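You operate a simulated robot arm through the tools that you are given. There is no shell and no other tool. Be economical: measure what you need, move in short steps, check, and stop when the job is done.

You run a simulated robot arm. Do the job below in one go: nothing can be reset, and whatever is moved stays where it is left.

Task
Get the MUSIC source playing on the white channel at a GOOD level.
Fine: its plug in the white socket, mute off, fader at the white line; set the level by the gain knob.
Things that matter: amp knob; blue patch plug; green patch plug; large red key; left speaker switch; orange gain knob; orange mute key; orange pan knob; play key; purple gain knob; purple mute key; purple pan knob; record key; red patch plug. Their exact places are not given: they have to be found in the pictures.

The check looks at the end state, three seconds after you hand in, the way a careful person would. Anything else that was tipped, shoved, dropped, spilled or broken makes it a failure.

Robot
A 6-joint arm with a two-finger gripper on a trunk, on a base that drives. Base frame: it is fixed to the floor where the robot stands at the start and does not move with it; the origin is under the middle of the robot, x ahead of it, y to its left, z up; the surface under the hand at the start is at about z = 0.775. Lengths are in m, angles in rad, forces in N, time in s.
It reaches about 1.298 m from its shoulder. Its first joint turns from -2.601 to 2.601 rad. Places, roughly: amp knob [0.5, -1.4, 0.8]; large red key [0.4, -1, 0.8]; left speaker switch [0.5, -1, 0.8]; orange gain knob [0.6, -0.6, 0.8]; orange mute key [0.5, -0.6, 0.8]; orange pan knob [0.5, -0.6, 0.8]; play key [0.4, -1.3, 0.8]; purple gain knob [0.6, -0.7, 0.8]; purple mute key [0.5, -0.6, 0.8]; purple pan knob [0.5, -0.7, 0.8]; record key [0.4, -1.2, 0.8]; red rocker switch [0.5, -1.5, 0.8]; right speaker switch [0.5, -1, 0.8]; stop key [0.4, -1.2, 0.8]; teal gain knob [0.6, -0.7, 0.8]; teal mute key [0.5, -0.7, 0.8]. Payload 1.57 kg.
The TCP is the grasp point between the finger pads, 0.021 m short of the fingertips. In the tool frame z runs along the fingers and y along their closing line. Largest opening 0.07 m; the body of the gripper starts 0.05 m behind the TCP.
Orientation is that of the tool frame in the base frame, as [roll, pitch, yaw] about the fixed x, y, z axes, in that order (R = Rz(yaw) Ry(pitch) Rx(roll)). With the fingers straight down and closing along the base's y, the tool's x points along the base's -x, its y along +y and its z along -z.

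Tools
- The arm moves only by the tool drive_tool. Its argument "plan" is a list of rows, each an object of numbers (a shift or turn left out is 0, a gripper value left out holds the last): "tx", "ty", "tz": the shift along the base's x, y, z in m; "wx", "wy", "wz": the turn, a rotation vector about the base's x, y, z in rad; "hand": the opening, from 0 (shut) to 1 (fully open). In form: [{"tx": .., "ty": .., "tz": .., "wx": .., "wy": .., "wz": .., "hand": ..}, ...]. A call has 1 to 20 rows; each row is the pose to reach, as a shift and turn from the pose commanded when the call began. A row lasts 0.2 s, in which the tool goes at most 0.05 m and 0.15 rad; a call with a longer step from one row to the next is refused whole, and so is a gripper value outside its range. Where a pose cannot be reached the arm comes as near as it can. A force on the tool above 40 N (or 10 N above the force at the start of the call, whichever is more), or a blocked arm, ends the call early, and 0.2 s more pass. Each finger halts on what it meets, pressing with about 30 N; the grip force reading is that of the motor and also rises with nothing between the fingers. The clock runs only during rows and for 0.2 s after the last one: add rows that repeat a pose to give the fingers time. It gives the time, the measured TCP pose, the force on the tool (base axes), the opening and the grip force at its end, in the units of the frame above (readings bear some noise), with the torque about the TCP (base axes, N m) and any sound that the robot's microphone picked up.
- Cameras (640 x 400 px; columns grow to the right, rows downward): "scene" is now at [0.002, 0.1068, 1.7268]; the picture's right is [-0.81, -0.58, 0.00], its down [-0.42, 0.58, -0.70] and it looks along [0.41, -0.57, -0.72] (base axes); focal length 259 px, centre (320, 200). "wrist" rides on the gripper at [0.079, 0.004, -0.081] in the tool frame; the picture's right is [-0.05, 1.00, 0.00], its down [-0.67, -0.04, -0.74] and it looks along [-0.74, -0.04, 0.67] (tool axes); focal length 256 px, centre (320, 200).
- get_image(camera): a new picture of that camera. The clock stands still meanwhile.
- move_column(by): slides the trunk up (or, below 0, down) by that many m; the arm and the scene camera ride with it, the base frame stays. It gives what a move gives, with no picture.
- drive_base(legs): drives the robot by 1 to 6 legs, each [ahead, turn to the left] in m and rad, along the robot's own axes; the way and the turn of a leg run together, so that a leg with both is an arc; at most 1.5 m and 3.142 rad a leg. The arm and the cameras ride along, it lands a little off, and it stops where it bumps. It gives what a move gives.
- head_to(pan, tilt): turns the head with the scene camera to pan (to the left, within 2.705 rad either way) and tilt (down, from -0.506 to 1.204), counted from straight ahead of the robot. It gives what a move gives.
- measure_at(camera, pixels): for up to 12 pixels [column, row] of the newest picture of that camera ("zoom" is the newest enlarged one), the place [x, y, z] in the base frame of the surface seen there, good to about 0.002 m. The clock stands still meanwhile.
- inspect(camera, box): a new picture of the part [left, top, right, bottom] of that camera's present view, enlarged. The clock stands still meanwhile.
- hand_in(): hands the job in; it is judged then, once.

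Work in short steps. Measure before you move; look again where a grasp or a placing could have gone wrong, and mend it. You have 80 turns and 52 pictures in all, those below and enlarged ones among them. Open the gripper and draw the arm clear of the work before you hand the job in, unless the task says otherwise; then end with one line.

The tools are called after "Call:" as a command line: name --argument value ..., lists and objects as JSON in quotes. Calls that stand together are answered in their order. drive_tool: Moves the arm, as the interface text tells. Its arguments: {"type":"object","properties":{"plan":{"type":"array","items":{"type":"object","properties":{"tx":{"type":"number"},"ty":{"type":"number"},"tz":{"type":"number"},"wx":{"type":"number"},"wy":{"type":"number"},"wz":{"type":"number"},"hand":{"type":"number"}}}}},"required":["plan"]} The other tools are called the same way: move_column (by) slides the trunk up or down; drive_base (legs) drives the base; head_to (pan, tilt) turns the head that bears the scene camera; get_image (camera) takes a picture; measure_at (camera, pixels) gives the place of the surface under pixels of a picture; inspect (camera, box) takes an enlarged picture of a part of a camera's view; hand_in () hands the job in.

At the start:

```text
time: 0.0
ee_pos: [0.5026, -0.5917, 1.0606]
ee_rot: [3.141, 0.0, -3.131]
ft_force: [0.4, -0.1, -0.1]
moment: [0.0, 0.05, 0.0]
finger_gap: 0.0701
finger_force: 0.1
trunk travel left (down, up): [-0.742, 0.228]
robot x, y, heading: [-0.0019, 0.0032, -0.001]
head pan, tilt: [-0.948, 0.801]
```

scene: 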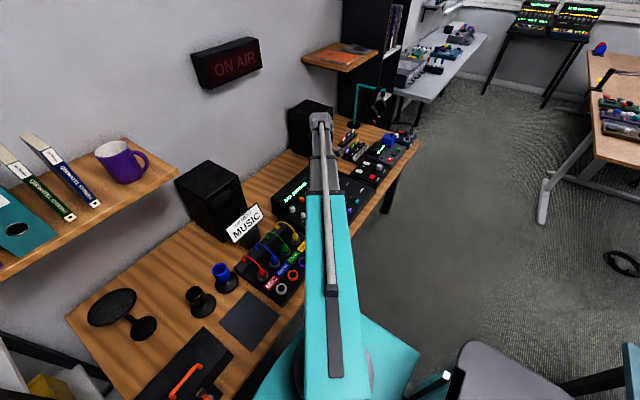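
wrist: 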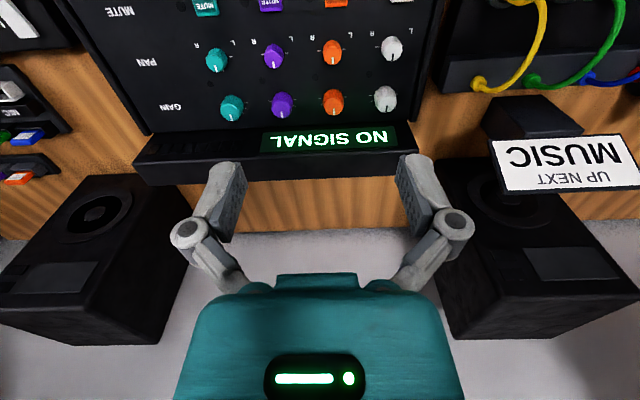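

The wrist view shows the mixer (upside down) and the scene view shows the patch bay near (275,265). I zoom on both.

Call:
inspect --camera "scene" --box '[220, 200, 320, 310]'

Call:
inspect --camera "scene" --box '[250, 100, 430, 230]'

```text
3.64 times, centred on (270, 255) of scene
```

zoom: 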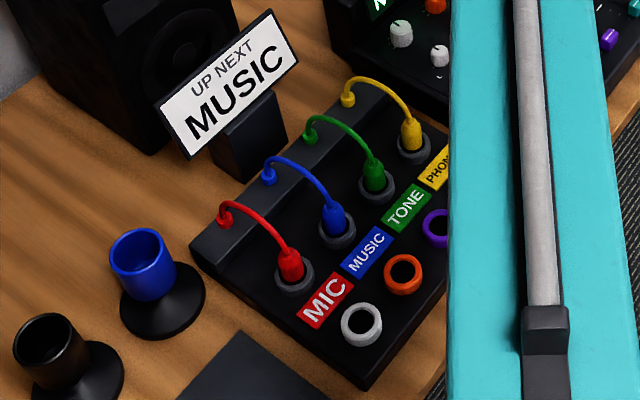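

```text
3.08 times, centred on (340, 165) of scene
```

zoom: 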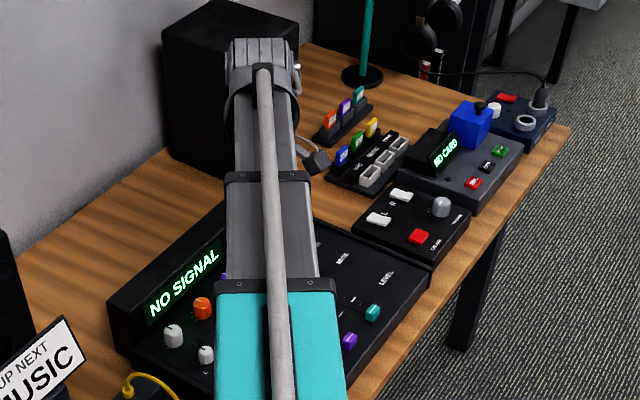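

The blue plug is labelled MUSIC and the white socket is the front-left one. I move the hand back and left, to see the patch bay and the mixer with the wrist camera.

Call:
drive_tool --plan '[{"tx": -0.04, "ty": 0.02}, {"tx": -0.08, "ty": 0.04}, {"tx": -0.12, "ty": 0.06}, {"tx": -0.16, "ty": 0.08}, {"tx": -0.2, "ty": 0.1}, {"tx": -0.22, "ty": 0.12}, {"tx": -0.22, "ty": 0.12}]'

Call:
get_image --camera "wrist"

```text
time: 1.6
ee_pos: [0.2816, -0.4722, 1.0594]
ee_rot: [-3.141, 0.0, -3.131]
ft_force: [-0.1, -0.5, -0.1]
moment: [-0.02, 0.0, 0.01]
finger_gap: 0.0702
finger_force: 0.1
trunk travel left (down, up): [-0.742, 0.228]
robot x, y, heading: [-0.004, 0.005, 0.003]
head pan, tilt: [-0.948, 0.801]
```

```text
47 pictures are left
```

wrist: 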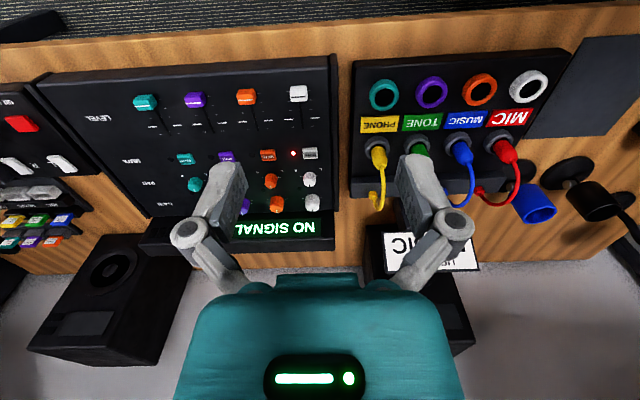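

All visible now: white column at (300,93..203), LED red by the white mute, patch bay at right. I zoom in on the mixer and on the patch bay.

Call:
inspect --camera "wrist" --box '[350, 50, 550, 210]'

Call:
measure_at --camera "zoom" --pixels '[[560, 115], [510, 112], [595, 112], [554, 145], [362, 310], [395, 380], [375, 340], [505, 305], [500, 345], [460, 420], [440, 190], [120, 270]]'

Call:
inspect --camera "wrist" --box '[220, 60, 340, 240]'

```text
2.50 times, centred on (450, 130) of wrist
```

zoom: 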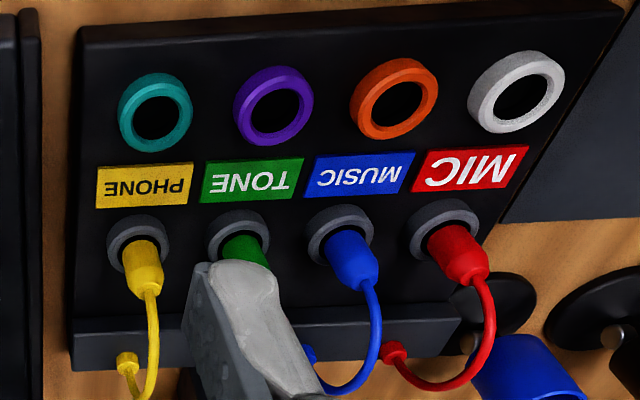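

```text
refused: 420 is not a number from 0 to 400
```

```text
2.22 times, centred on (280, 150) of wrist
```

zoom: 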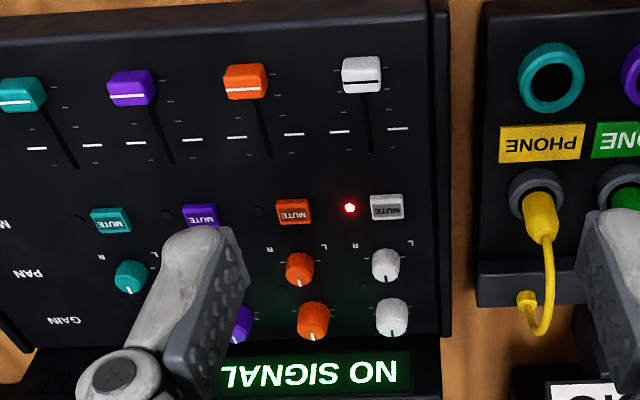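

White fader's cap line is ~(361,80) in the zoom, target line at row ~130. I measure those, then the patch points.

Call:
measure_at --camera "zoom" --pixels '[[361, 82], [361, 68], [341, 131], [397, 128], [386, 208], [350, 208], [386, 266], [392, 318], [393, 330], [370, 140], [420, 180], [361, 93]]'

Call:
measure_at --camera "wrist" --pixels '[[528, 72], [511, 93], [546, 80], [526, 103], [530, 90], [456, 149], [463, 153], [469, 162], [471, 180], [446, 146], [466, 118], [500, 151]]'

```text
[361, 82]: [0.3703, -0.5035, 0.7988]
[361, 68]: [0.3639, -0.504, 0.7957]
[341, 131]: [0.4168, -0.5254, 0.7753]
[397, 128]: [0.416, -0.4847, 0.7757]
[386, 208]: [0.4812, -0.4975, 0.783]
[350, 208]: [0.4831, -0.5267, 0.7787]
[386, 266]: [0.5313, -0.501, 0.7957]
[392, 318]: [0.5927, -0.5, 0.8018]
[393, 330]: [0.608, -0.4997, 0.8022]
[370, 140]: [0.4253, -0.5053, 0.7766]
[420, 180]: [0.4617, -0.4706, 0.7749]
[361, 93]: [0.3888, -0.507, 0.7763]
```

```text
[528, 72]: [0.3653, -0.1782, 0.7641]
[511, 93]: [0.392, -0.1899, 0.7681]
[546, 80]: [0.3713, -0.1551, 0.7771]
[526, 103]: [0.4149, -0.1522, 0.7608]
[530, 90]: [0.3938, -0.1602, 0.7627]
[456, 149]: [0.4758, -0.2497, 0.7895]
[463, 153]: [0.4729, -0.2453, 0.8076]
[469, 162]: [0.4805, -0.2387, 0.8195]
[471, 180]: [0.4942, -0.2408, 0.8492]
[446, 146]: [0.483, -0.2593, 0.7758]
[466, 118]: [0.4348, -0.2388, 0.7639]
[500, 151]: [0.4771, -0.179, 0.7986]
```

Now a closer look at the patch bay: move to around (0.25,-0.2,0.98).

Call:
drive_tool --plan '[{"ty": 0.045, "tz": -0.015}, {"ty": 0.09, "tz": -0.03}, {"ty": 0.135, "tz": -0.04}, {"ty": 0.18, "tz": -0.05}, {"ty": 0.225, "tz": -0.06}, {"ty": 0.26, "tz": -0.07}, {"ty": 0.26, "tz": -0.07}]'

Call:
get_image --camera "wrist"

```text
time: 3.2
ee_pos: [0.4092, -0.3272, 1.0599]
ee_rot: [3.14, 0.0, -3.132]
ft_force: [1.1, 0.1, 0.1]
moment: [0.01, -0.01, 0.04]
finger_gap: 0.0702
finger_force: 0.2
out of reach, approached as far as the arm can: row 1, 2, 3, 4, 5, 6, 7
trunk travel left (down, up): [-0.742, 0.228]
robot x, y, heading: [-0.0024, 0.0029, 0.004]
head pan, tilt: [-0.948, 0.801]
```

```text
44 pictures are left
```

wrist: 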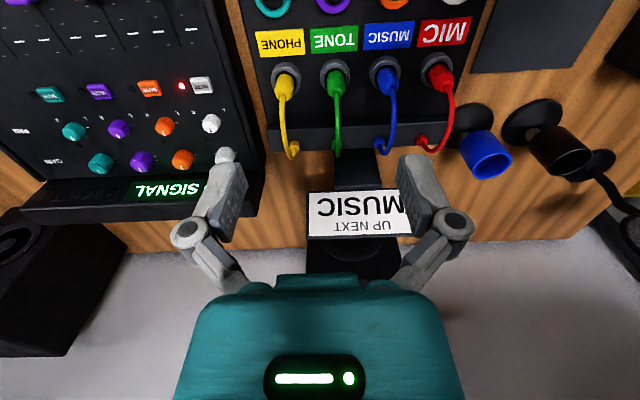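

The arm cannot get closer in; the robot must stand back a bit. I look behind the robot before driving.

Call:
head_to --pan -2.4 --tilt 0.9

Call:
get_image --camera "scene"

Call:
head_to --pan 2.6 --tilt 0.9

Call:
get_image --camera "scene"

```text
time: 4.8
ee_pos: [0.4083, -0.3273, 1.0597]
ee_rot: [3.141, -0.002, -3.131]
ft_force: [0.2, 0.3, 0.0]
moment: [-0.01, -0.01, -0.01]
finger_gap: 0.0701
finger_force: 0.1
trunk travel left (down, up): [-0.742, 0.228]
robot x, y, heading: [0.0028, 0.0039, -0.002]
head pan, tilt: [-2.4, 0.901]
```

```text
43 pictures are left
```

scene: 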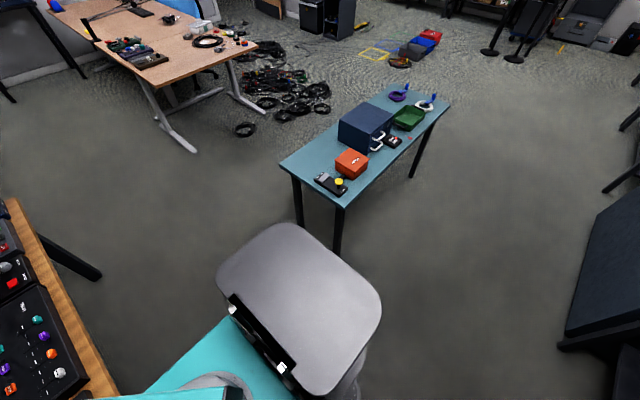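

```text
time: 8.7
ee_pos: [0.4082, -0.3282, 1.0596]
ee_rot: [3.141, -0.002, -3.132]
ft_force: [-0.2, 0.0, 0.0]
moment: [-0.02, 0.01, -0.01]
finger_gap: 0.0698
finger_force: 0.1
trunk travel left (down, up): [-0.742, 0.228]
robot x, y, heading: [0.0027, 0.0018, -0.004]
head pan, tilt: [2.601, 0.901]
```

```text
42 pictures are left
```

scene: 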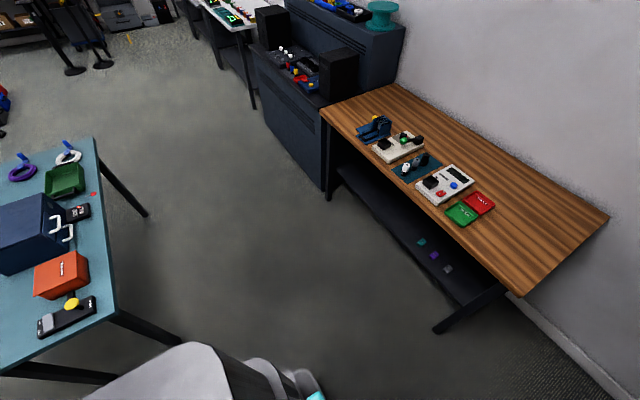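

The grey slab is the robot's own rear deck; a table stands behind. I measure its nearest edge.

Call:
measure_at --camera "scene" --pixels '[[10, 372], [110, 320], [100, 250], [140, 380], [200, 350], [175, 338]]'

Call:
head_to --pan -0.75 --tilt 0.9

```text
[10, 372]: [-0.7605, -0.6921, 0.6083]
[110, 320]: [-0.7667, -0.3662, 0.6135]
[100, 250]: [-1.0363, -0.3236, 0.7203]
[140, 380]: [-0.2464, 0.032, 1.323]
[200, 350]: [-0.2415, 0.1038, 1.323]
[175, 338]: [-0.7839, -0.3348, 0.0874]
```

```text
time: 11.5
ee_pos: [0.4095, -0.327, 1.0612]
ee_rot: [-3.14, -0.003, -3.13]
ft_force: [0.2, -0.4, 0.5]
moment: [0.0, -0.02, -0.04]
finger_gap: 0.0701
finger_force: 0.1
trunk travel left (down, up): [-0.742, 0.228]
robot x, y, heading: [0.0015, 0.0021, -0.003]
head pan, tilt: [-0.75, 0.901]
```

Table edge is at x≈-0.76, so 0.2 m back is safe. Drive back and look again.

Call:
drive_base --legs '[[-0.2, 0]]'

Call:
get_image --camera "wrist"

```text
time: 13.4
ee_pos: [0.207, -0.3274, 1.0614]
ee_rot: [-3.14, -0.002, -3.133]
ft_force: [-0.3, 0.3, -1.3]
moment: [-0.01, 0.01, -0.01]
finger_gap: 0.0701
finger_force: 0.0
trunk travel left (down, up): [-0.742, 0.228]
robot x, y, heading: [-0.2001, 0.0039, 0.002]
head pan, tilt: [-0.75, 0.901]
```

```text
41 pictures are left
```

wrist: 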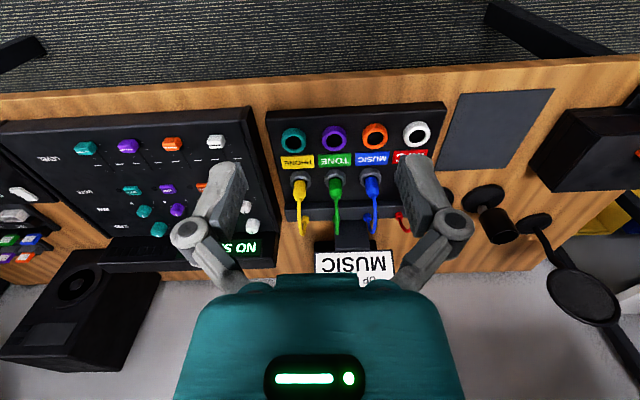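

Descend and approach: to about (0.31,-0.255,0.98) for a close view.

Call:
drive_tool --plan '[{"tx": 0.03, "ty": 0.02, "tz": -0.02}, {"tx": 0.06, "ty": 0.04, "tz": -0.04}, {"tx": 0.09, "ty": 0.06, "tz": -0.06}, {"tx": 0.1, "ty": 0.07, "tz": -0.08}, {"tx": 0.1, "ty": 0.07, "tz": -0.08}]'

Call:
get_image --camera "wrist"

```text
time: 14.6
ee_pos: [0.3038, -0.2598, 1.0603]
ee_rot: [3.141, -0.002, -3.133]
ft_force: [-0.7, -0.4, -0.2]
moment: [0.02, 0.05, 0.03]
finger_gap: 0.0701
finger_force: 0.1
out of reach, approached as far as the arm can: row 1, 2, 3, 4, 5
trunk travel left (down, up): [-0.742, 0.228]
robot x, y, heading: [-0.1975, 0.0035, -0.003]
head pan, tilt: [-0.75, 0.901]
```

```text
40 pictures are left
```

wrist: 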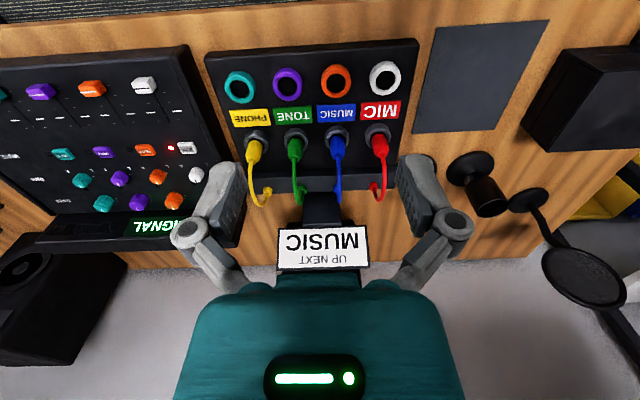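

The arm can't go lower at this trunk height; I lower the trunk by 0.12 (hand to ~0.94, above everything there).

Call:
move_column --by -0.12

Call:
get_image --camera "wrist"

Call:
get_image --camera "scene"

```text
time: 16.1
ee_pos: [0.3029, -0.259, 0.9403]
ee_rot: [-3.141, -0.003, -3.134]
ft_force: [-0.7, 0.0, 0.0]
moment: [-0.02, 0.0, -0.01]
finger_gap: 0.07
finger_force: 0.0
trunk travel left (down, up): [-0.622, 0.348]
robot x, y, heading: [-0.1983, 0.0033, 0.001]
head pan, tilt: [-0.75, 0.901]
```

```text
39 pictures are left
```

wrist: 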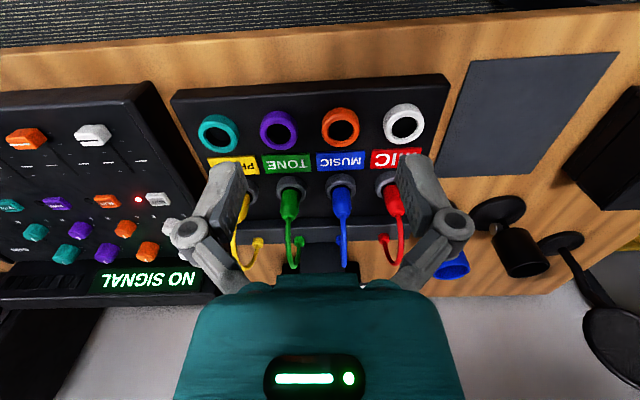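

```text
38 pictures are left
```

scene: 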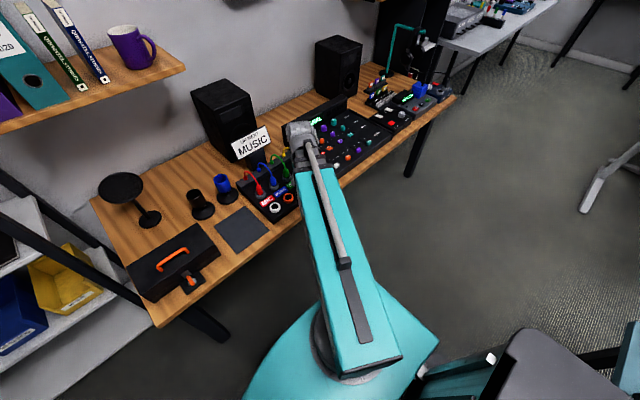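

Good view. I zoom on the blue plug and white socket and measure them plus the sign.

Call:
inspect --camera "wrist" --box '[290, 90, 450, 190]'

Call:
inspect --camera "wrist" --box '[270, 150, 430, 250]'

Call:
measure_at --camera "scene" --pixels '[[232, 140], [268, 127], [270, 140], [236, 156], [252, 160], [262, 188], [265, 178]]'

```text
4.00 times, centred on (370, 140) of wrist
```

zoom: 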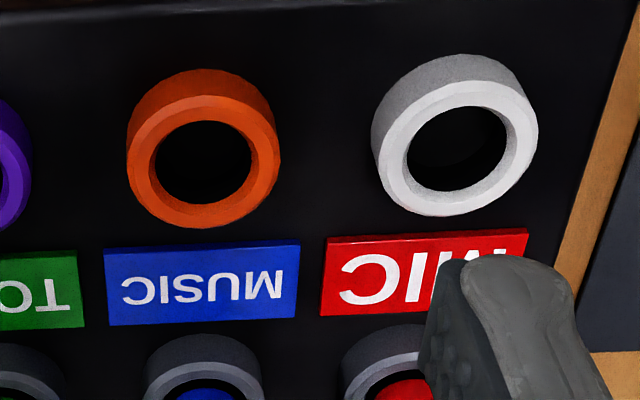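

```text
4.00 times, centred on (350, 200) of wrist
```

zoom: 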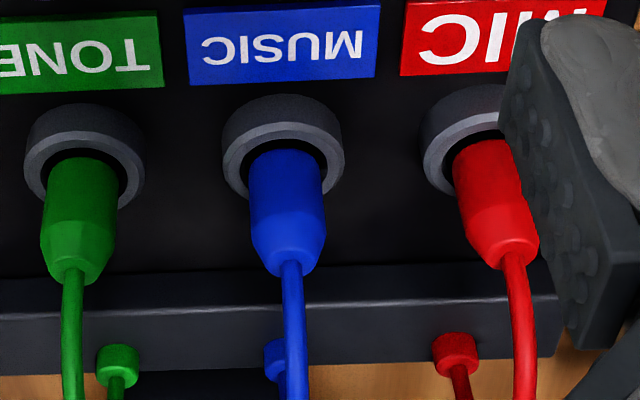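

```text
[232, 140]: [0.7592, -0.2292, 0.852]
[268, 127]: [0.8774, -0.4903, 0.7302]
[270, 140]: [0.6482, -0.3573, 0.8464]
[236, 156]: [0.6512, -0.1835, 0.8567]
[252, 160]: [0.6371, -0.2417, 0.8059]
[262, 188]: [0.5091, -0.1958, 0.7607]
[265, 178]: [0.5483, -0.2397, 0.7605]
```

Sign is at x≥0.63, clear of the hand. Measure plug (zoom) and white rim (wrist).

Call:
measure_at --camera "zoom" --pixels '[[290, 160], [290, 185], [290, 215], [290, 235], [291, 258], [291, 290], [255, 200], [322, 200], [231, 168], [336, 160], [283, 133], [460, 215]]'

Call:
measure_at --camera "wrist" --pixels '[[388, 128], [421, 125], [405, 113], [405.5, 140.5], [324, 131], [357.5, 129], [340, 118], [341, 145]]'

```text
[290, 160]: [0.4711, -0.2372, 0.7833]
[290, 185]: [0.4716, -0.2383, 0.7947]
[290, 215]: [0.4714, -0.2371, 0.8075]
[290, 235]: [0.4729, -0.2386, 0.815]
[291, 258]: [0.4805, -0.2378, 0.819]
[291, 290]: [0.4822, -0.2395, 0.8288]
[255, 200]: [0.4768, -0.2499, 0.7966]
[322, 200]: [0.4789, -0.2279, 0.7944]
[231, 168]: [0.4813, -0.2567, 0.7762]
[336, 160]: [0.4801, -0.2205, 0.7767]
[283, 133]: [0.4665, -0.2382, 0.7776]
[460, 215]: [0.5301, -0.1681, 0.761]
```

```text
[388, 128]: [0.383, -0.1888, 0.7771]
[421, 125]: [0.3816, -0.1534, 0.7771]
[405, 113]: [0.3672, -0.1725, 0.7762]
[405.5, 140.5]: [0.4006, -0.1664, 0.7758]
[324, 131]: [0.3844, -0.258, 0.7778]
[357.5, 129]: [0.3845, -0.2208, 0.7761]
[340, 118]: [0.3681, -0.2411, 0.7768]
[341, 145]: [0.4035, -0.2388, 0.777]
```

Plug axis ≈(0.4825,-0.2388), top of cylinder ~0.815; white socket centre ≈(0.384,-0.171), rim 0.777. I move over the plug staying high and narrow the fingers.

Call:
drive_tool --plan '[{"tx": 0.04, "ty": 0.005, "hand": 0.65}, {"tx": 0.08, "ty": 0.01}, {"tx": 0.12, "ty": 0.015}, {"tx": 0.16, "ty": 0.02}, {"tx": 0.18, "ty": 0.02}, {"tx": 0.18, "ty": 0.02}]'

```text
time: 17.5
ee_pos: [0.486, -0.2395, 0.9405]
ee_rot: [-3.141, -0.001, -3.133]
ft_force: [-0.1, 0.0, -0.3]
moment: [0.0, 0.03, 0.02]
finger_gap: 0.0455
finger_force: 0.1
trunk travel left (down, up): [-0.622, 0.348]
robot x, y, heading: [-0.2007, 0.0029, -0.0]
head pan, tilt: [-0.75, 0.901]
```

Aligned over the plug; descend to z≈0.808, checking for reach.

Call:
drive_tool --plan '[{"tx": -0.003, "tz": -0.04}, {"tx": -0.003, "tz": -0.08}, {"tx": -0.003, "tz": -0.11}, {"tx": -0.003, "tz": -0.132}, {"tx": -0.003, "tz": -0.132}]'

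Call:
get_image --camera "wrist"

```text
time: 18.7
ee_pos: [0.4844, -0.2403, 0.941]
ee_rot: [-3.141, -0.003, -3.131]
ft_force: [-0.2, 0.0, -0.5]
moment: [0.02, -0.05, -0.02]
finger_gap: 0.0456
finger_force: 0.1
out of reach, approached as far as the arm can: row 1, 2, 3, 4, 5
trunk travel left (down, up): [-0.622, 0.348]
robot x, y, heading: [-0.2005, 0.0042, -0.001]
head pan, tilt: [-0.75, 0.901]
```

```text
35 pictures are left
```

wrist: 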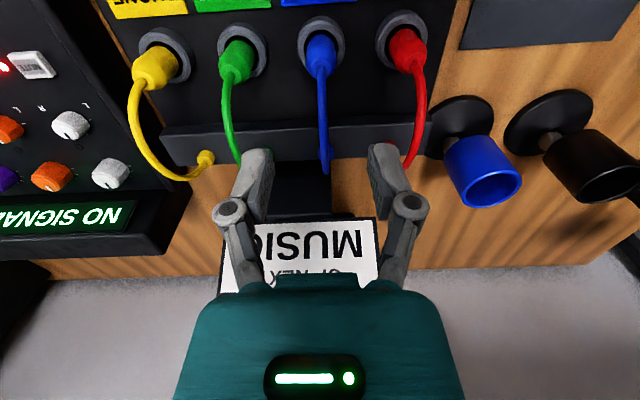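

The arm's lower limit rides with the trunk. I raise the hand 0.19 and then lower the trunk 0.2 to gain vertical range.

Call:
drive_tool --plan '[{"tz": 0.0}, {"tz": 0.04}, {"tz": 0.08}, {"tz": 0.12}, {"tz": 0.16}, {"tz": 0.19}, {"tz": 0.19}]'

Call:
move_column --by -0.2

Call:
get_image --camera "scene"

```text
time: 20.3
ee_pos: [0.4838, -0.2393, 0.9411]
ee_rot: [-3.141, -0.002, -3.132]
ft_force: [-0.8, -1.1, 0.4]
moment: [-0.01, 0.02, -0.03]
finger_gap: 0.0456
finger_force: 0.1
out of reach, approached as far as the arm can: row 2, 3, 4, 5, 6, 7
trunk travel left (down, up): [-0.622, 0.348]
robot x, y, heading: [-0.2023, 0.0033, -0.005]
head pan, tilt: [-0.75, 0.901]
```

```text
time: 21.9
ee_pos: [0.4837, -0.239, 0.775]
ee_rot: [-3.141, 0.007, -3.133]
ft_force: [3.4, 0.0, 46.8]
moment: [-0.1, 0.05, 0.01]
finger_gap: 0.0499
finger_force: 24.0
trunk travel left (down, up): [-0.455, 0.515]
robot x, y, heading: [-0.2052, 0.003, 0.001]
head pan, tilt: [-0.75, 0.901]
stopped: the force on the tool passed its limit at 64 N (the readings are from after the stop); the commanded pose is now the measured one
```

```text
34 pictures are left
```

scene: 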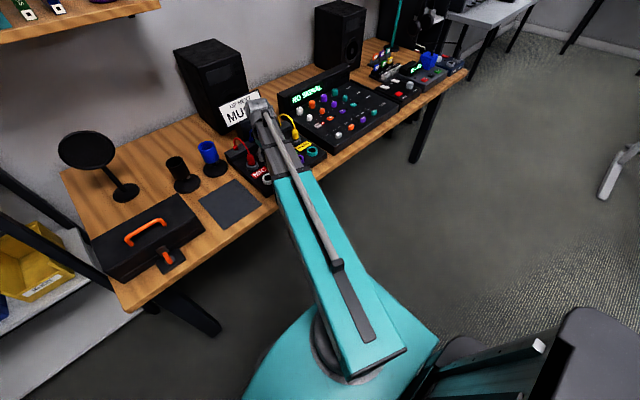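

The z of the hand moves only by the trunk; the fingers came down astride the blue plug and press on its collar. I raise the trunk slightly to relieve it and look.

Call:
move_column --by 0.034

Call:
get_image --camera "wrist"

```text
time: 22.7
ee_pos: [0.4863, -0.24, 0.8069]
ee_rot: [-3.14, 0.001, -3.133]
ft_force: [1.4, -0.5, -0.1]
moment: [0.01, 0.01, -0.02]
finger_gap: 0.0453
finger_force: 0.0
trunk travel left (down, up): [-0.489, 0.481]
robot x, y, heading: [-0.202, 0.0026, 0.002]
head pan, tilt: [-0.75, 0.901]
```

```text
33 pictures are left
```

wrist: 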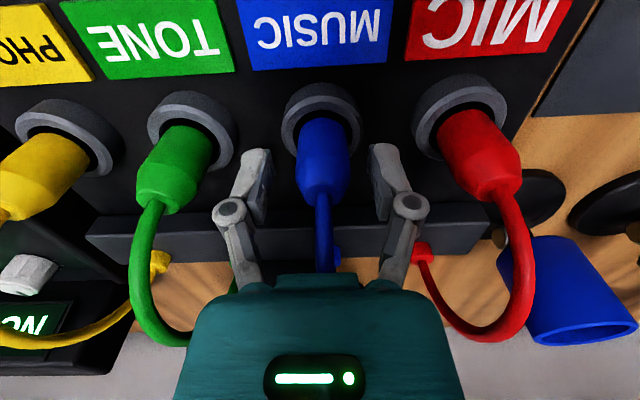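

Nothing moved; the fingers straddle the blue plug. Center slightly and close.

Call:
drive_tool --plan '[{"tx": -0.003}, {"tx": -0.003, "hand": 0.0}, {"tx": -0.003, "hand": 0.0}, {"tx": -0.003, "hand": 0.0}, {"tx": -0.003, "hand": 0.0}]'

```text
time: 23.9
ee_pos: [0.4818, -0.2406, 0.8074]
ee_rot: [-3.14, 0.001, -3.133]
ft_force: [0.0, 0.2, 1.2]
moment: [0.01, 0.02, 0.01]
finger_gap: 0.0237
finger_force: 30.1
trunk travel left (down, up): [-0.489, 0.481]
robot x, y, heading: [-0.2015, 0.0024, -0.005]
head pan, tilt: [-0.75, 0.901]
```

Gripped at 0.0237. Pull it out upward with the trunk.

Call:
move_column --by 0.06

Call:
get_image --camera "wrist"

```text
time: 24.9
ee_pos: [0.4822, -0.2407, 0.8675]
ee_rot: [3.141, 0.003, -3.131]
ft_force: [0.2, -0.3, -0.6]
moment: [0.0, 0.0, 0.03]
finger_gap: 0.0238
finger_force: 30.3
trunk travel left (down, up): [-0.549, 0.421]
robot x, y, heading: [-0.2029, 0.0033, -0.001]
head pan, tilt: [-0.75, 0.901]
```

```text
32 pictures are left
```

wrist: 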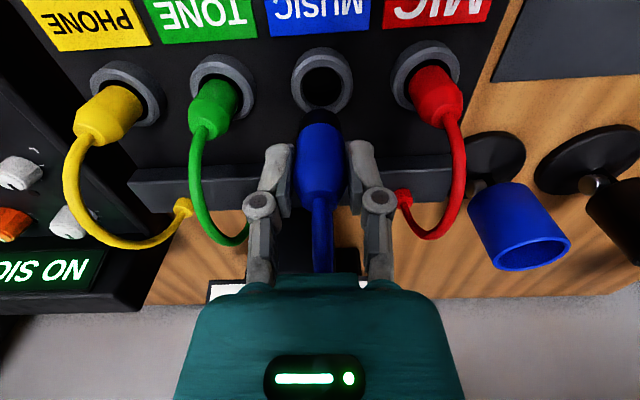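

Plug is out. Check the tip's height before moving across.

Call:
measure_at --camera "wrist" --pixels '[[320, 113], [320, 118], [320, 124], [320, 135], [321, 180], [303, 150], [339, 150]]'

```text
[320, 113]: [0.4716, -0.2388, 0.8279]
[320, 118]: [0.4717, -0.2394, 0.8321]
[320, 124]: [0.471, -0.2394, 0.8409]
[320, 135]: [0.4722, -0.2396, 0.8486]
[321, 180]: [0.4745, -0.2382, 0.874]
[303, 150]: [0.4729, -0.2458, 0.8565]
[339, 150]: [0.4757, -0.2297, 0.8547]
```

Tip at ~0.826, clear of the rims. Move -x first, then +y, by (-0.099,+0.068).

Call:
drive_tool --plan '[{"tx": -0.04}, {"tx": -0.08}, {"tx": -0.099, "ty": 0.02}, {"tx": -0.099, "ty": 0.05}, {"tx": -0.099, "ty": 0.068}, {"tx": -0.099, "ty": 0.068}, {"tx": -0.099, "ty": 0.068}]'

Call:
get_image --camera "wrist"

```text
time: 26.5
ee_pos: [0.3825, -0.1717, 0.869]
ee_rot: [3.141, 0.002, -3.133]
ft_force: [0.3, 0.3, -0.9]
moment: [0.0, 0.0, 0.02]
finger_gap: 0.0238
finger_force: 30.2
trunk travel left (down, up): [-0.549, 0.421]
robot x, y, heading: [-0.2008, 0.0041, -0.002]
head pan, tilt: [-0.75, 0.901]
```

```text
31 pictures are left
```

wrist: 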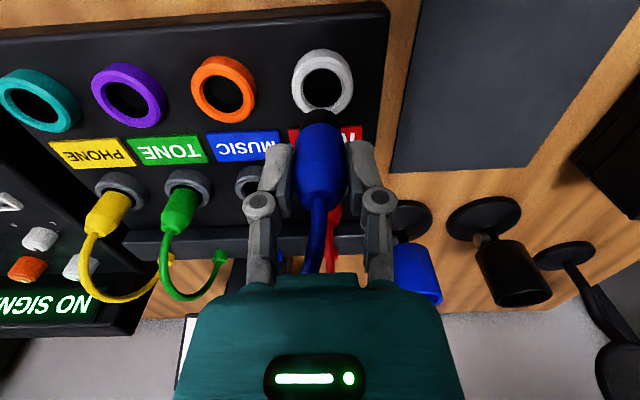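

Verify the relative alignment by measuring rim and plug edges.

Call:
measure_at --camera "wrist" --pixels '[[297, 83], [349, 80], [323, 64], [320, 117], [320, 135], [302, 150], [339, 150], [309, 117], [331, 117]]'

```text
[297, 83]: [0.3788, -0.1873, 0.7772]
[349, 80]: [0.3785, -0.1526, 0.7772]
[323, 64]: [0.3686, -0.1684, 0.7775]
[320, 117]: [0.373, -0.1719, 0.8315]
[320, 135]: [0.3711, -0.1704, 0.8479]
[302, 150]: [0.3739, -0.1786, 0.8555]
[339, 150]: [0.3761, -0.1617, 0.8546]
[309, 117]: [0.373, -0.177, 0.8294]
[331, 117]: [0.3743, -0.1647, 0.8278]
```

Aligned within a mm or so. Lower by 0.045, then the rest.

Call:
move_column --by -0.05

Call:
get_image --camera "wrist"

```text
time: 27.4
ee_pos: [0.3833, -0.1713, 0.8179]
ee_rot: [-3.141, 0.002, -3.132]
ft_force: [0.4, -0.1, -1.5]
moment: [0.01, -0.01, -0.06]
finger_gap: 0.0237
finger_force: 29.9
trunk travel left (down, up): [-0.499, 0.471]
robot x, y, heading: [-0.2021, -0.0002, 0.0]
head pan, tilt: [-0.75, 0.901]
```

```text
30 pictures are left
```

wrist: 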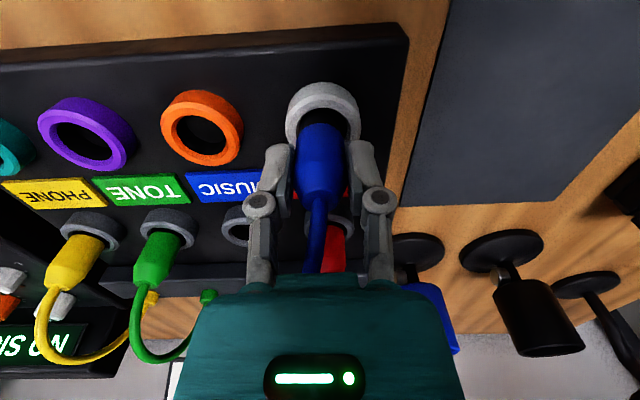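

It enters the white socket cleanly. Lower the last 11 mm to the original depth.

Call:
move_column --by -0.011

Call:
get_image --camera "wrist"

```text
time: 28.0
ee_pos: [0.3838, -0.1715, 0.8066]
ee_rot: [3.141, 0.005, -3.131]
ft_force: [2.7, 0.6, 10.3]
moment: [-0.02, -0.14, 0.0]
finger_gap: 0.0237
finger_force: 30.4
trunk travel left (down, up): [-0.488, 0.482]
robot x, y, heading: [-0.2001, 0.0032, 0.003]
head pan, tilt: [-0.75, 0.901]
```

```text
29 pictures are left
```

wrist: 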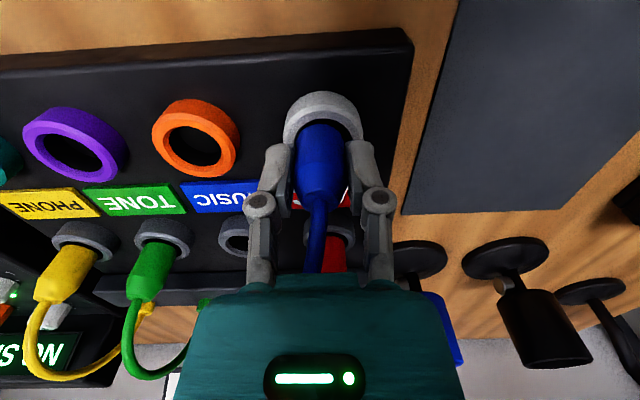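

Seated (10 N upward reaction, original depth), and a green LED lit by the white strip. Release, then raise.

Call:
drive_tool --plan '[{"hand": 0.65}, {"hand": 0.65}, {"hand": 0.65}, {"hand": 0.65}]'

Call:
move_column --by 0.13

Call:
get_image --camera "wrist"

```text
time: 29.0
ee_pos: [0.3827, -0.1728, 0.8058]
ee_rot: [3.141, 0.001, -3.134]
ft_force: [0.3, 0.2, -0.1]
moment: [-0.01, -0.01, 0.01]
finger_gap: 0.0457
finger_force: 0.2
trunk travel left (down, up): [-0.488, 0.482]
robot x, y, heading: [-0.2004, 0.0029, 0.0]
head pan, tilt: [-0.75, 0.901]
```

```text
time: 30.6
ee_pos: [0.3841, -0.1732, 0.9357]
ee_rot: [3.141, 0.003, -3.134]
ft_force: [0.1, 0.1, -0.4]
moment: [-0.01, 0.04, 0.0]
finger_gap: 0.0454
finger_force: 0.0
trunk travel left (down, up): [-0.618, 0.352]
robot x, y, heading: [-0.2004, 0.002, -0.0]
head pan, tilt: [-0.75, 0.901]
```

```text
28 pictures are left
```

wrist: 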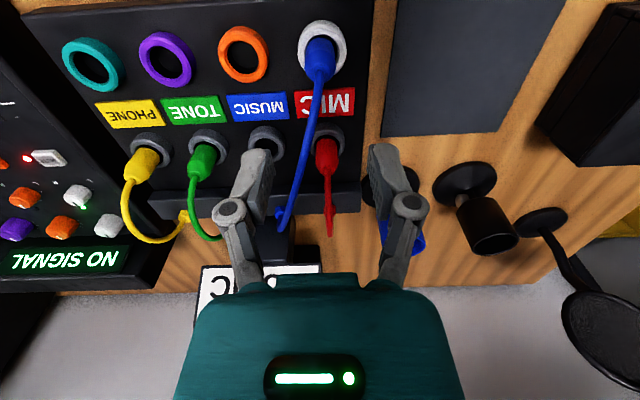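

Plug sits in the white socket. Now move to view the white channel strip at y≈-0.5.

Call:
drive_tool --plan '[{"tx": -0.005, "ty": -0.045}, {"tx": -0.01, "ty": -0.09}, {"tx": -0.02, "ty": -0.135}, {"tx": -0.03, "ty": -0.18}, {"tx": -0.04, "ty": -0.225}, {"tx": -0.05, "ty": -0.27}, {"tx": -0.06, "ty": -0.31}, {"tx": -0.07, "ty": -0.33}, {"tx": -0.07, "ty": -0.33}]'

Call:
get_image --camera "wrist"

```text
time: 32.6
ee_pos: [0.313, -0.502, 0.9371]
ee_rot: [3.141, 0.001, -3.133]
ft_force: [-1.0, -0.4, 0.3]
moment: [-0.01, 0.0, 0.01]
finger_gap: 0.0453
finger_force: 0.0
trunk travel left (down, up): [-0.618, 0.352]
robot x, y, heading: [-0.2036, 0.0024, -0.001]
head pan, tilt: [-0.75, 0.901]
```

```text
27 pictures are left
```

wrist: 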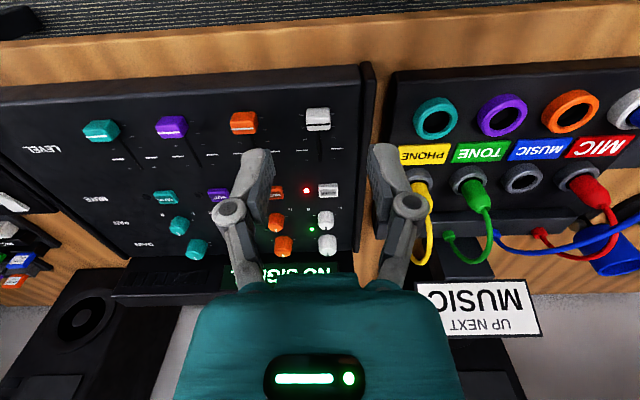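

Call:
inspect --camera "wrist" --box '[272, 95, 368, 155]'

Call:
measure_at --camera "zoom" --pixels '[[200, 372], [430, 360], [318, 120], [318, 160], [318, 195], [240, 130], [395, 130], [240, 180], [395, 180], [320, 230]]'

Call:
measure_at --camera "wrist" --pixels '[[319, 187], [337, 187], [328, 182], [328, 192], [328, 187], [326, 215], [326, 240], [327, 248], [306, 190]]'

```text
6.67 times, centred on (320, 125) of wrist
```

zoom: 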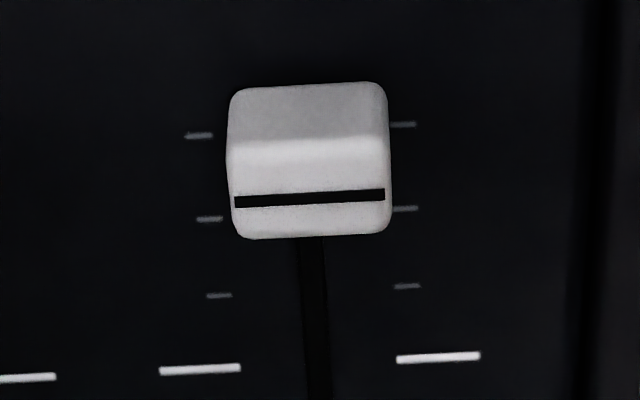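

```text
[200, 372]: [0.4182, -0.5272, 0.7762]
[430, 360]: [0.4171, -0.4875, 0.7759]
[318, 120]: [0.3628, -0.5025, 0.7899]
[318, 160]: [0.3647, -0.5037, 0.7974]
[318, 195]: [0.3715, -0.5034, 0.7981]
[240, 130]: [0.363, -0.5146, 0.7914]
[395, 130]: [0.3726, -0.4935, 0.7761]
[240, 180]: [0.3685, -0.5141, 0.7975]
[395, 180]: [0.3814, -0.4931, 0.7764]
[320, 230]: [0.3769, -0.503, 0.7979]
```

```text
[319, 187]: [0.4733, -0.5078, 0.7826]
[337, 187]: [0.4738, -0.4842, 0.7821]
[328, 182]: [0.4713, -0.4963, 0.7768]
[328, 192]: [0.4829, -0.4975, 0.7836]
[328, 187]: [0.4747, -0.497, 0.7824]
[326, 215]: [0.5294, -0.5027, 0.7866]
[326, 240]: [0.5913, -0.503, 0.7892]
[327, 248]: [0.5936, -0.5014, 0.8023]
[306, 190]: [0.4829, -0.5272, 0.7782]
```

Fader cap centre ≈(0.371,-0.5035), top 0.798; its line at x=0.3715, target line x≈0.4177 → slide +0.046. Position above it and lower.

Call:
drive_tool --plan '[{"tx": 0.03, "ty": -0.001}, {"tx": 0.058, "ty": -0.0015}, {"tx": 0.058, "ty": -0.0015}, {"tx": 0.058, "ty": -0.0015}]'

Call:
move_column --by -0.1

Call:
get_image --camera "wrist"

```text
time: 33.6
ee_pos: [0.3709, -0.5022, 0.9375]
ee_rot: [3.142, 0.002, -3.134]
ft_force: [-0.5, 0.5, 0.8]
moment: [0.03, 0.02, 0.0]
finger_gap: 0.0455
finger_force: 0.3
trunk travel left (down, up): [-0.618, 0.352]
robot x, y, heading: [-0.1992, 0.0026, -0.008]
head pan, tilt: [-0.75, 0.901]
```

```text
time: 34.9
ee_pos: [0.3713, -0.503, 0.8363]
ee_rot: [3.141, 0.001, -3.133]
ft_force: [0.0, 0.1, 0.3]
moment: [0.03, 0.01, 0.01]
finger_gap: 0.0454
finger_force: 0.1
trunk travel left (down, up): [-0.518, 0.452]
robot x, y, heading: [-0.2016, 0.0036, -0.001]
head pan, tilt: [-0.75, 0.901]
```

```text
25 pictures are left
```

wrist: 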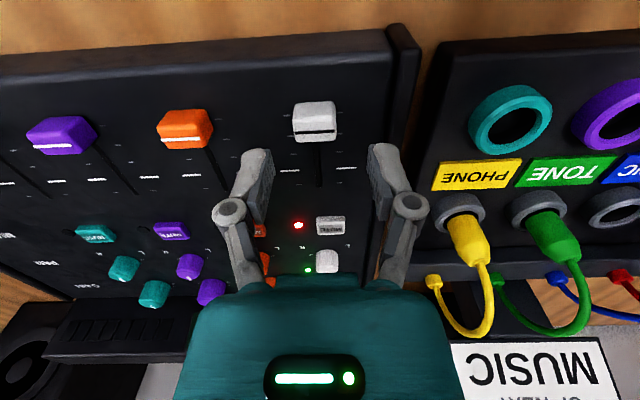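

Aligned; lower 0.035 so the tips are ~4 mm above the panel.

Call:
move_column --by -0.035

Call:
drive_tool --plan '[{"hand": 0.0}, {"hand": 0.0}, {"hand": 0.0}, {"hand": 0.0}]'

Call:
get_image --camera "wrist"

```text
time: 35.7
ee_pos: [0.3714, -0.5027, 0.8017]
ee_rot: [-3.141, 0.0, -3.133]
ft_force: [0.4, -0.9, 0.2]
moment: [-0.01, 0.01, 0.0]
finger_gap: 0.0455
finger_force: 0.0
trunk travel left (down, up): [-0.483, 0.487]
robot x, y, heading: [-0.1997, 0.0023, -0.0]
head pan, tilt: [-0.75, 0.901]
```

```text
time: 36.7
ee_pos: [0.3717, -0.5053, 0.8009]
ee_rot: [-3.137, 0.003, -3.132]
ft_force: [4.8, -30.0, 17.0]
moment: [-0.62, 0.49, 0.3]
finger_gap: 0.0237
finger_force: 32.2
trunk travel left (down, up): [-0.483, 0.487]
robot x, y, heading: [-0.2028, 0.0061, -0.002]
head pan, tilt: [-0.75, 0.901]
```

```text
24 pictures are left
```

wrist: 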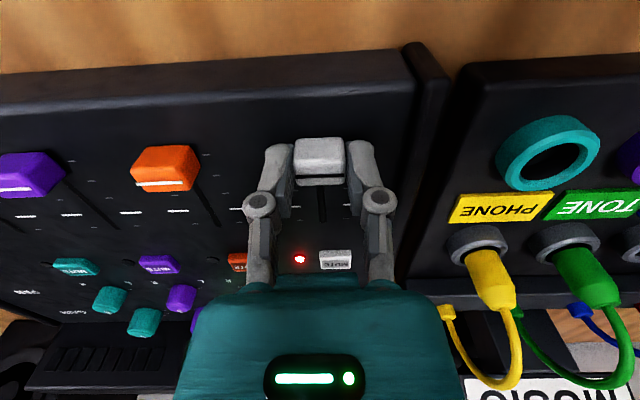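

Gripped, but a −30 N sideways load: shift the hand −0.003 in y to relieve it.

Call:
drive_tool --plan '[{"ty": -0.002}, {"ty": -0.0025}]'

```text
time: 37.3
ee_pos: [0.3708, -0.5066, 0.8012]
ee_rot: [-3.142, 0.003, -3.132]
ft_force: [4.5, -17.4, 12.0]
moment: [-0.57, 0.0, 0.21]
finger_gap: 0.0243
finger_force: 32.2
trunk travel left (down, up): [-0.483, 0.487]
robot x, y, heading: [-0.2004, 0.0035, 0.002]
head pan, tilt: [-0.75, 0.901]
```

Call:
drive_tool --plan '[{"ty": -0.0015}, {"ty": -0.0025}]'

```text
time: 37.9
ee_pos: [0.3714, -0.506, 0.8014]
ee_rot: [3.137, 0.004, -3.13]
ft_force: [2.3, 2.6, 1.5]
moment: [0.13, -0.99, 0.16]
finger_gap: 0.0237
finger_force: 31.8
trunk travel left (down, up): [-0.483, 0.487]
robot x, y, heading: [-0.2037, 0.0035, -0.002]
head pan, tilt: [-0.75, 0.901]
```

Load relieved. Slide the fader +0.046 in x in small steps.

Call:
drive_tool --plan '[{"tx": 0.008}, {"tx": 0.016}, {"tx": 0.024}, {"tx": 0.032}, {"tx": 0.04}, {"tx": 0.046}, {"tx": 0.046}]'

Call:
get_image --camera "wrist"

```text
time: 39.5
ee_pos: [0.418, -0.5051, 0.8017]
ee_rot: [3.138, 0.001, -3.132]
ft_force: [-1.6, 34.1, -18.0]
moment: [0.43, -0.01, 0.19]
finger_gap: 0.0237
finger_force: 31.9
trunk travel left (down, up): [-0.483, 0.487]
robot x, y, heading: [-0.204, 0.0053, -0.007]
head pan, tilt: [-0.75, 0.901]
```

```text
23 pictures are left
```

wrist: 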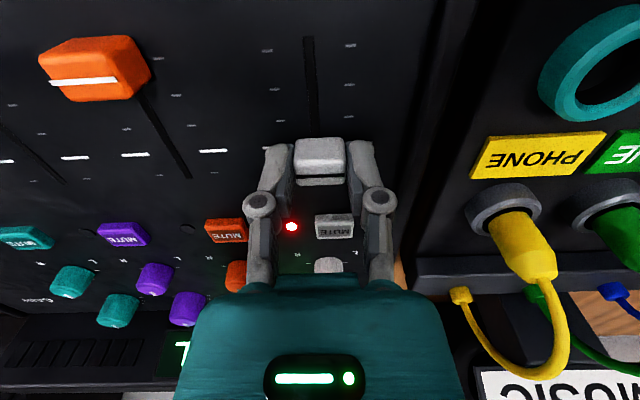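

The cap moved. Open and raise to check the line.

Call:
drive_tool --plan '[{"ty": 0.0025}, {"ty": 0.0025, "hand": 0.6}, {"ty": 0.0025, "hand": 0.6}, {"ty": 0.0025, "hand": 0.6}]'

Call:
move_column --by 0.08

Call:
inspect --camera "wrist" --box '[240, 90, 400, 190]'

```text
time: 40.5
ee_pos: [0.417, -0.5067, 0.8012]
ee_rot: [-3.141, 0.002, -3.133]
ft_force: [0.0, -0.8, -0.2]
moment: [0.0, 0.02, 0.01]
finger_gap: 0.0419
finger_force: 0.0
trunk travel left (down, up): [-0.483, 0.487]
robot x, y, heading: [-0.2016, 0.0036, 0.002]
head pan, tilt: [-0.75, 0.901]
```

```text
time: 41.7
ee_pos: [0.4169, -0.5056, 0.8811]
ee_rot: [3.141, 0.001, -3.131]
ft_force: [0.2, 0.5, 0.5]
moment: [-0.01, -0.02, 0.03]
finger_gap: 0.0421
finger_force: 0.1
trunk travel left (down, up): [-0.563, 0.407]
robot x, y, heading: [-0.2028, 0.0058, 0.001]
head pan, tilt: [-0.75, 0.901]
```

```text
4.00 times, centred on (320, 140) of wrist
```

zoom: 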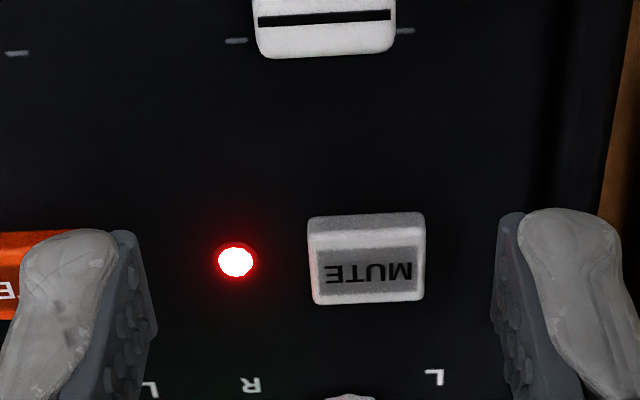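

Call:
inspect --camera "wrist" --box '[264, 50, 392, 130]'

Call:
measure_at --camera "zoom" --pixels '[[325, 220], [325, 195], [325, 240], [250, 200], [430, 200]]'

```text
5.00 times, centred on (328, 90) of wrist
```

zoom: 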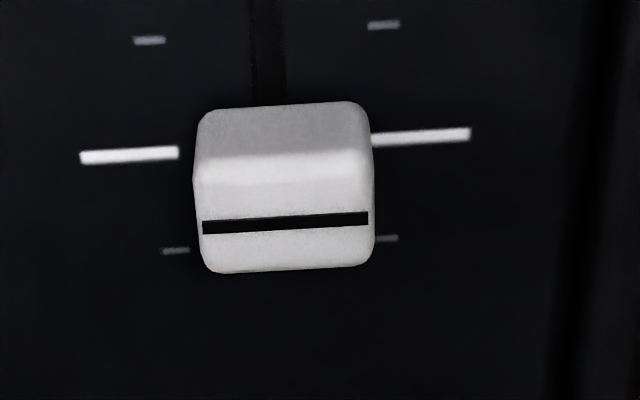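

```text
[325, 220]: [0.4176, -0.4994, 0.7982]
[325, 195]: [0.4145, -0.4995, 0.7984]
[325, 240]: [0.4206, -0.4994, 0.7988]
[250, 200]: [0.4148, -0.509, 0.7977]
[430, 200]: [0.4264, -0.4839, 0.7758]
```

Cap line at x≈0.4176; check the white line in the same picture.

Call:
measure_at --camera "zoom" --pixels '[[130, 155], [170, 152], [390, 139], [440, 135], [215, 227], [355, 218], [290, 222]]'

Call:
measure_at --camera "wrist" --pixels '[[332, 157], [318, 157], [345, 157], [332, 147], [332, 163], [332, 151]]'

```text
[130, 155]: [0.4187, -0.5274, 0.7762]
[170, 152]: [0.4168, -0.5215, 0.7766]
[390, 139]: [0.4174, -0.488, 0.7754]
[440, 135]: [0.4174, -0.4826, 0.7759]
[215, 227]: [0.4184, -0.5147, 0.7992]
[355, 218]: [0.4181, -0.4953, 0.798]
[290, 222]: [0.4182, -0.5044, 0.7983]
```

```text
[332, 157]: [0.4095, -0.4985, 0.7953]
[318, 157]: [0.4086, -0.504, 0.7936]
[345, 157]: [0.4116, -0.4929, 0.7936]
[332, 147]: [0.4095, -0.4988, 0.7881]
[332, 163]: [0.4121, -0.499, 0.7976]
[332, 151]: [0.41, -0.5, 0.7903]
```

The fader line matches (≈0.418 both). Now the mute key: centre ≈(0.479,-0.4965), top ~0.783; close the fingers and move above it.

Call:
drive_tool --plan '[{"tx": 0.03, "ty": 0.005, "hand": 0}, {"tx": 0.061, "ty": 0.009, "hand": 0}, {"tx": 0.061, "ty": 0.009, "hand": 0}, {"tx": 0.061, "ty": 0.009, "hand": 0}, {"tx": 0.061, "ty": 0.009, "hand": 0}]'

Call:
move_column --by -0.067

Call:
get_image --camera "wrist"

```text
time: 42.9
ee_pos: [0.4778, -0.497, 0.882]
ee_rot: [3.141, 0.0, -3.133]
ft_force: [1.0, -0.7, 0.1]
moment: [-0.01, 0.0, -0.04]
finger_gap: 0.0003
finger_force: 28.6
trunk travel left (down, up): [-0.563, 0.407]
robot x, y, heading: [-0.2018, 0.0033, -0.002]
head pan, tilt: [-0.75, 0.901]
```

```text
time: 43.9
ee_pos: [0.4787, -0.4974, 0.8138]
ee_rot: [-3.141, 0.002, -3.133]
ft_force: [-1.0, 0.6, -0.7]
moment: [0.01, 0.01, 0.0]
finger_gap: 0.0
finger_force: 28.5
trunk travel left (down, up): [-0.496, 0.474]
robot x, y, heading: [-0.1992, 0.0039, -0.001]
head pan, tilt: [-0.75, 0.901]
```

```text
20 pictures are left
```

wrist: 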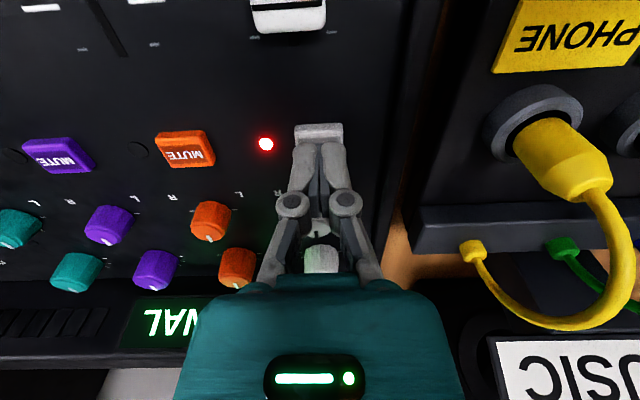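

Fingertips hover ~1 cm above the key. Press down 0.013 and see the LED.

Call:
move_column --by -0.013

Call:
get_image --camera "wrist"

```text
time: 44.5
ee_pos: [0.4793, -0.4973, 0.8004]
ee_rot: [-3.141, 0.001, -3.131]
ft_force: [0.4, -0.7, 0.0]
moment: [-0.02, 0.01, -0.06]
finger_gap: 0.006
finger_force: 28.2
trunk travel left (down, up): [-0.483, 0.487]
robot x, y, heading: [-0.2058, 0.0023, -0.008]
head pan, tilt: [-0.75, 0.901]
```

```text
19 pictures are left
```

wrist: 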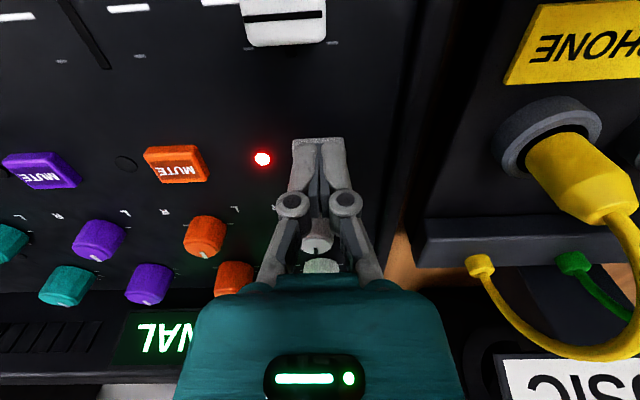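

LED still red with little force; press 2.5 mm more.

Call:
move_column --by -0.0025

Call:
inspect --camera "wrist" --box '[220, 130, 380, 230]'

```text
time: 45.0
ee_pos: [0.4793, -0.4978, 0.7998]
ee_rot: [3.14, 0.003, -3.132]
ft_force: [0.7, -1.8, 1.5]
moment: [0.0, 0.0, -0.02]
finger_gap: 0.0059
finger_force: 28.9
trunk travel left (down, up): [-0.48, 0.49]
robot x, y, heading: [-0.2013, 0.0003, -0.004]
head pan, tilt: [-0.75, 0.901]
heard: click
```

```text
4.00 times, centred on (300, 180) of wrist
```

zoom: 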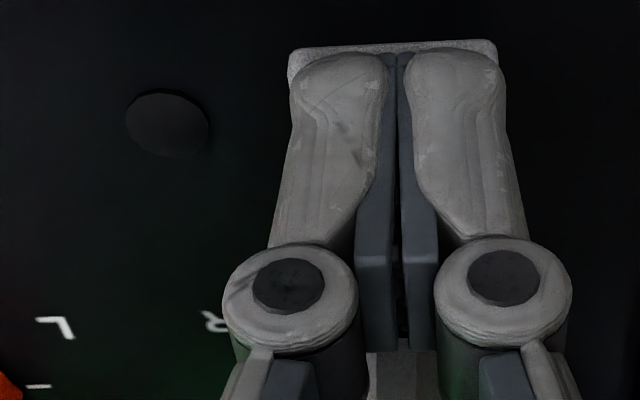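

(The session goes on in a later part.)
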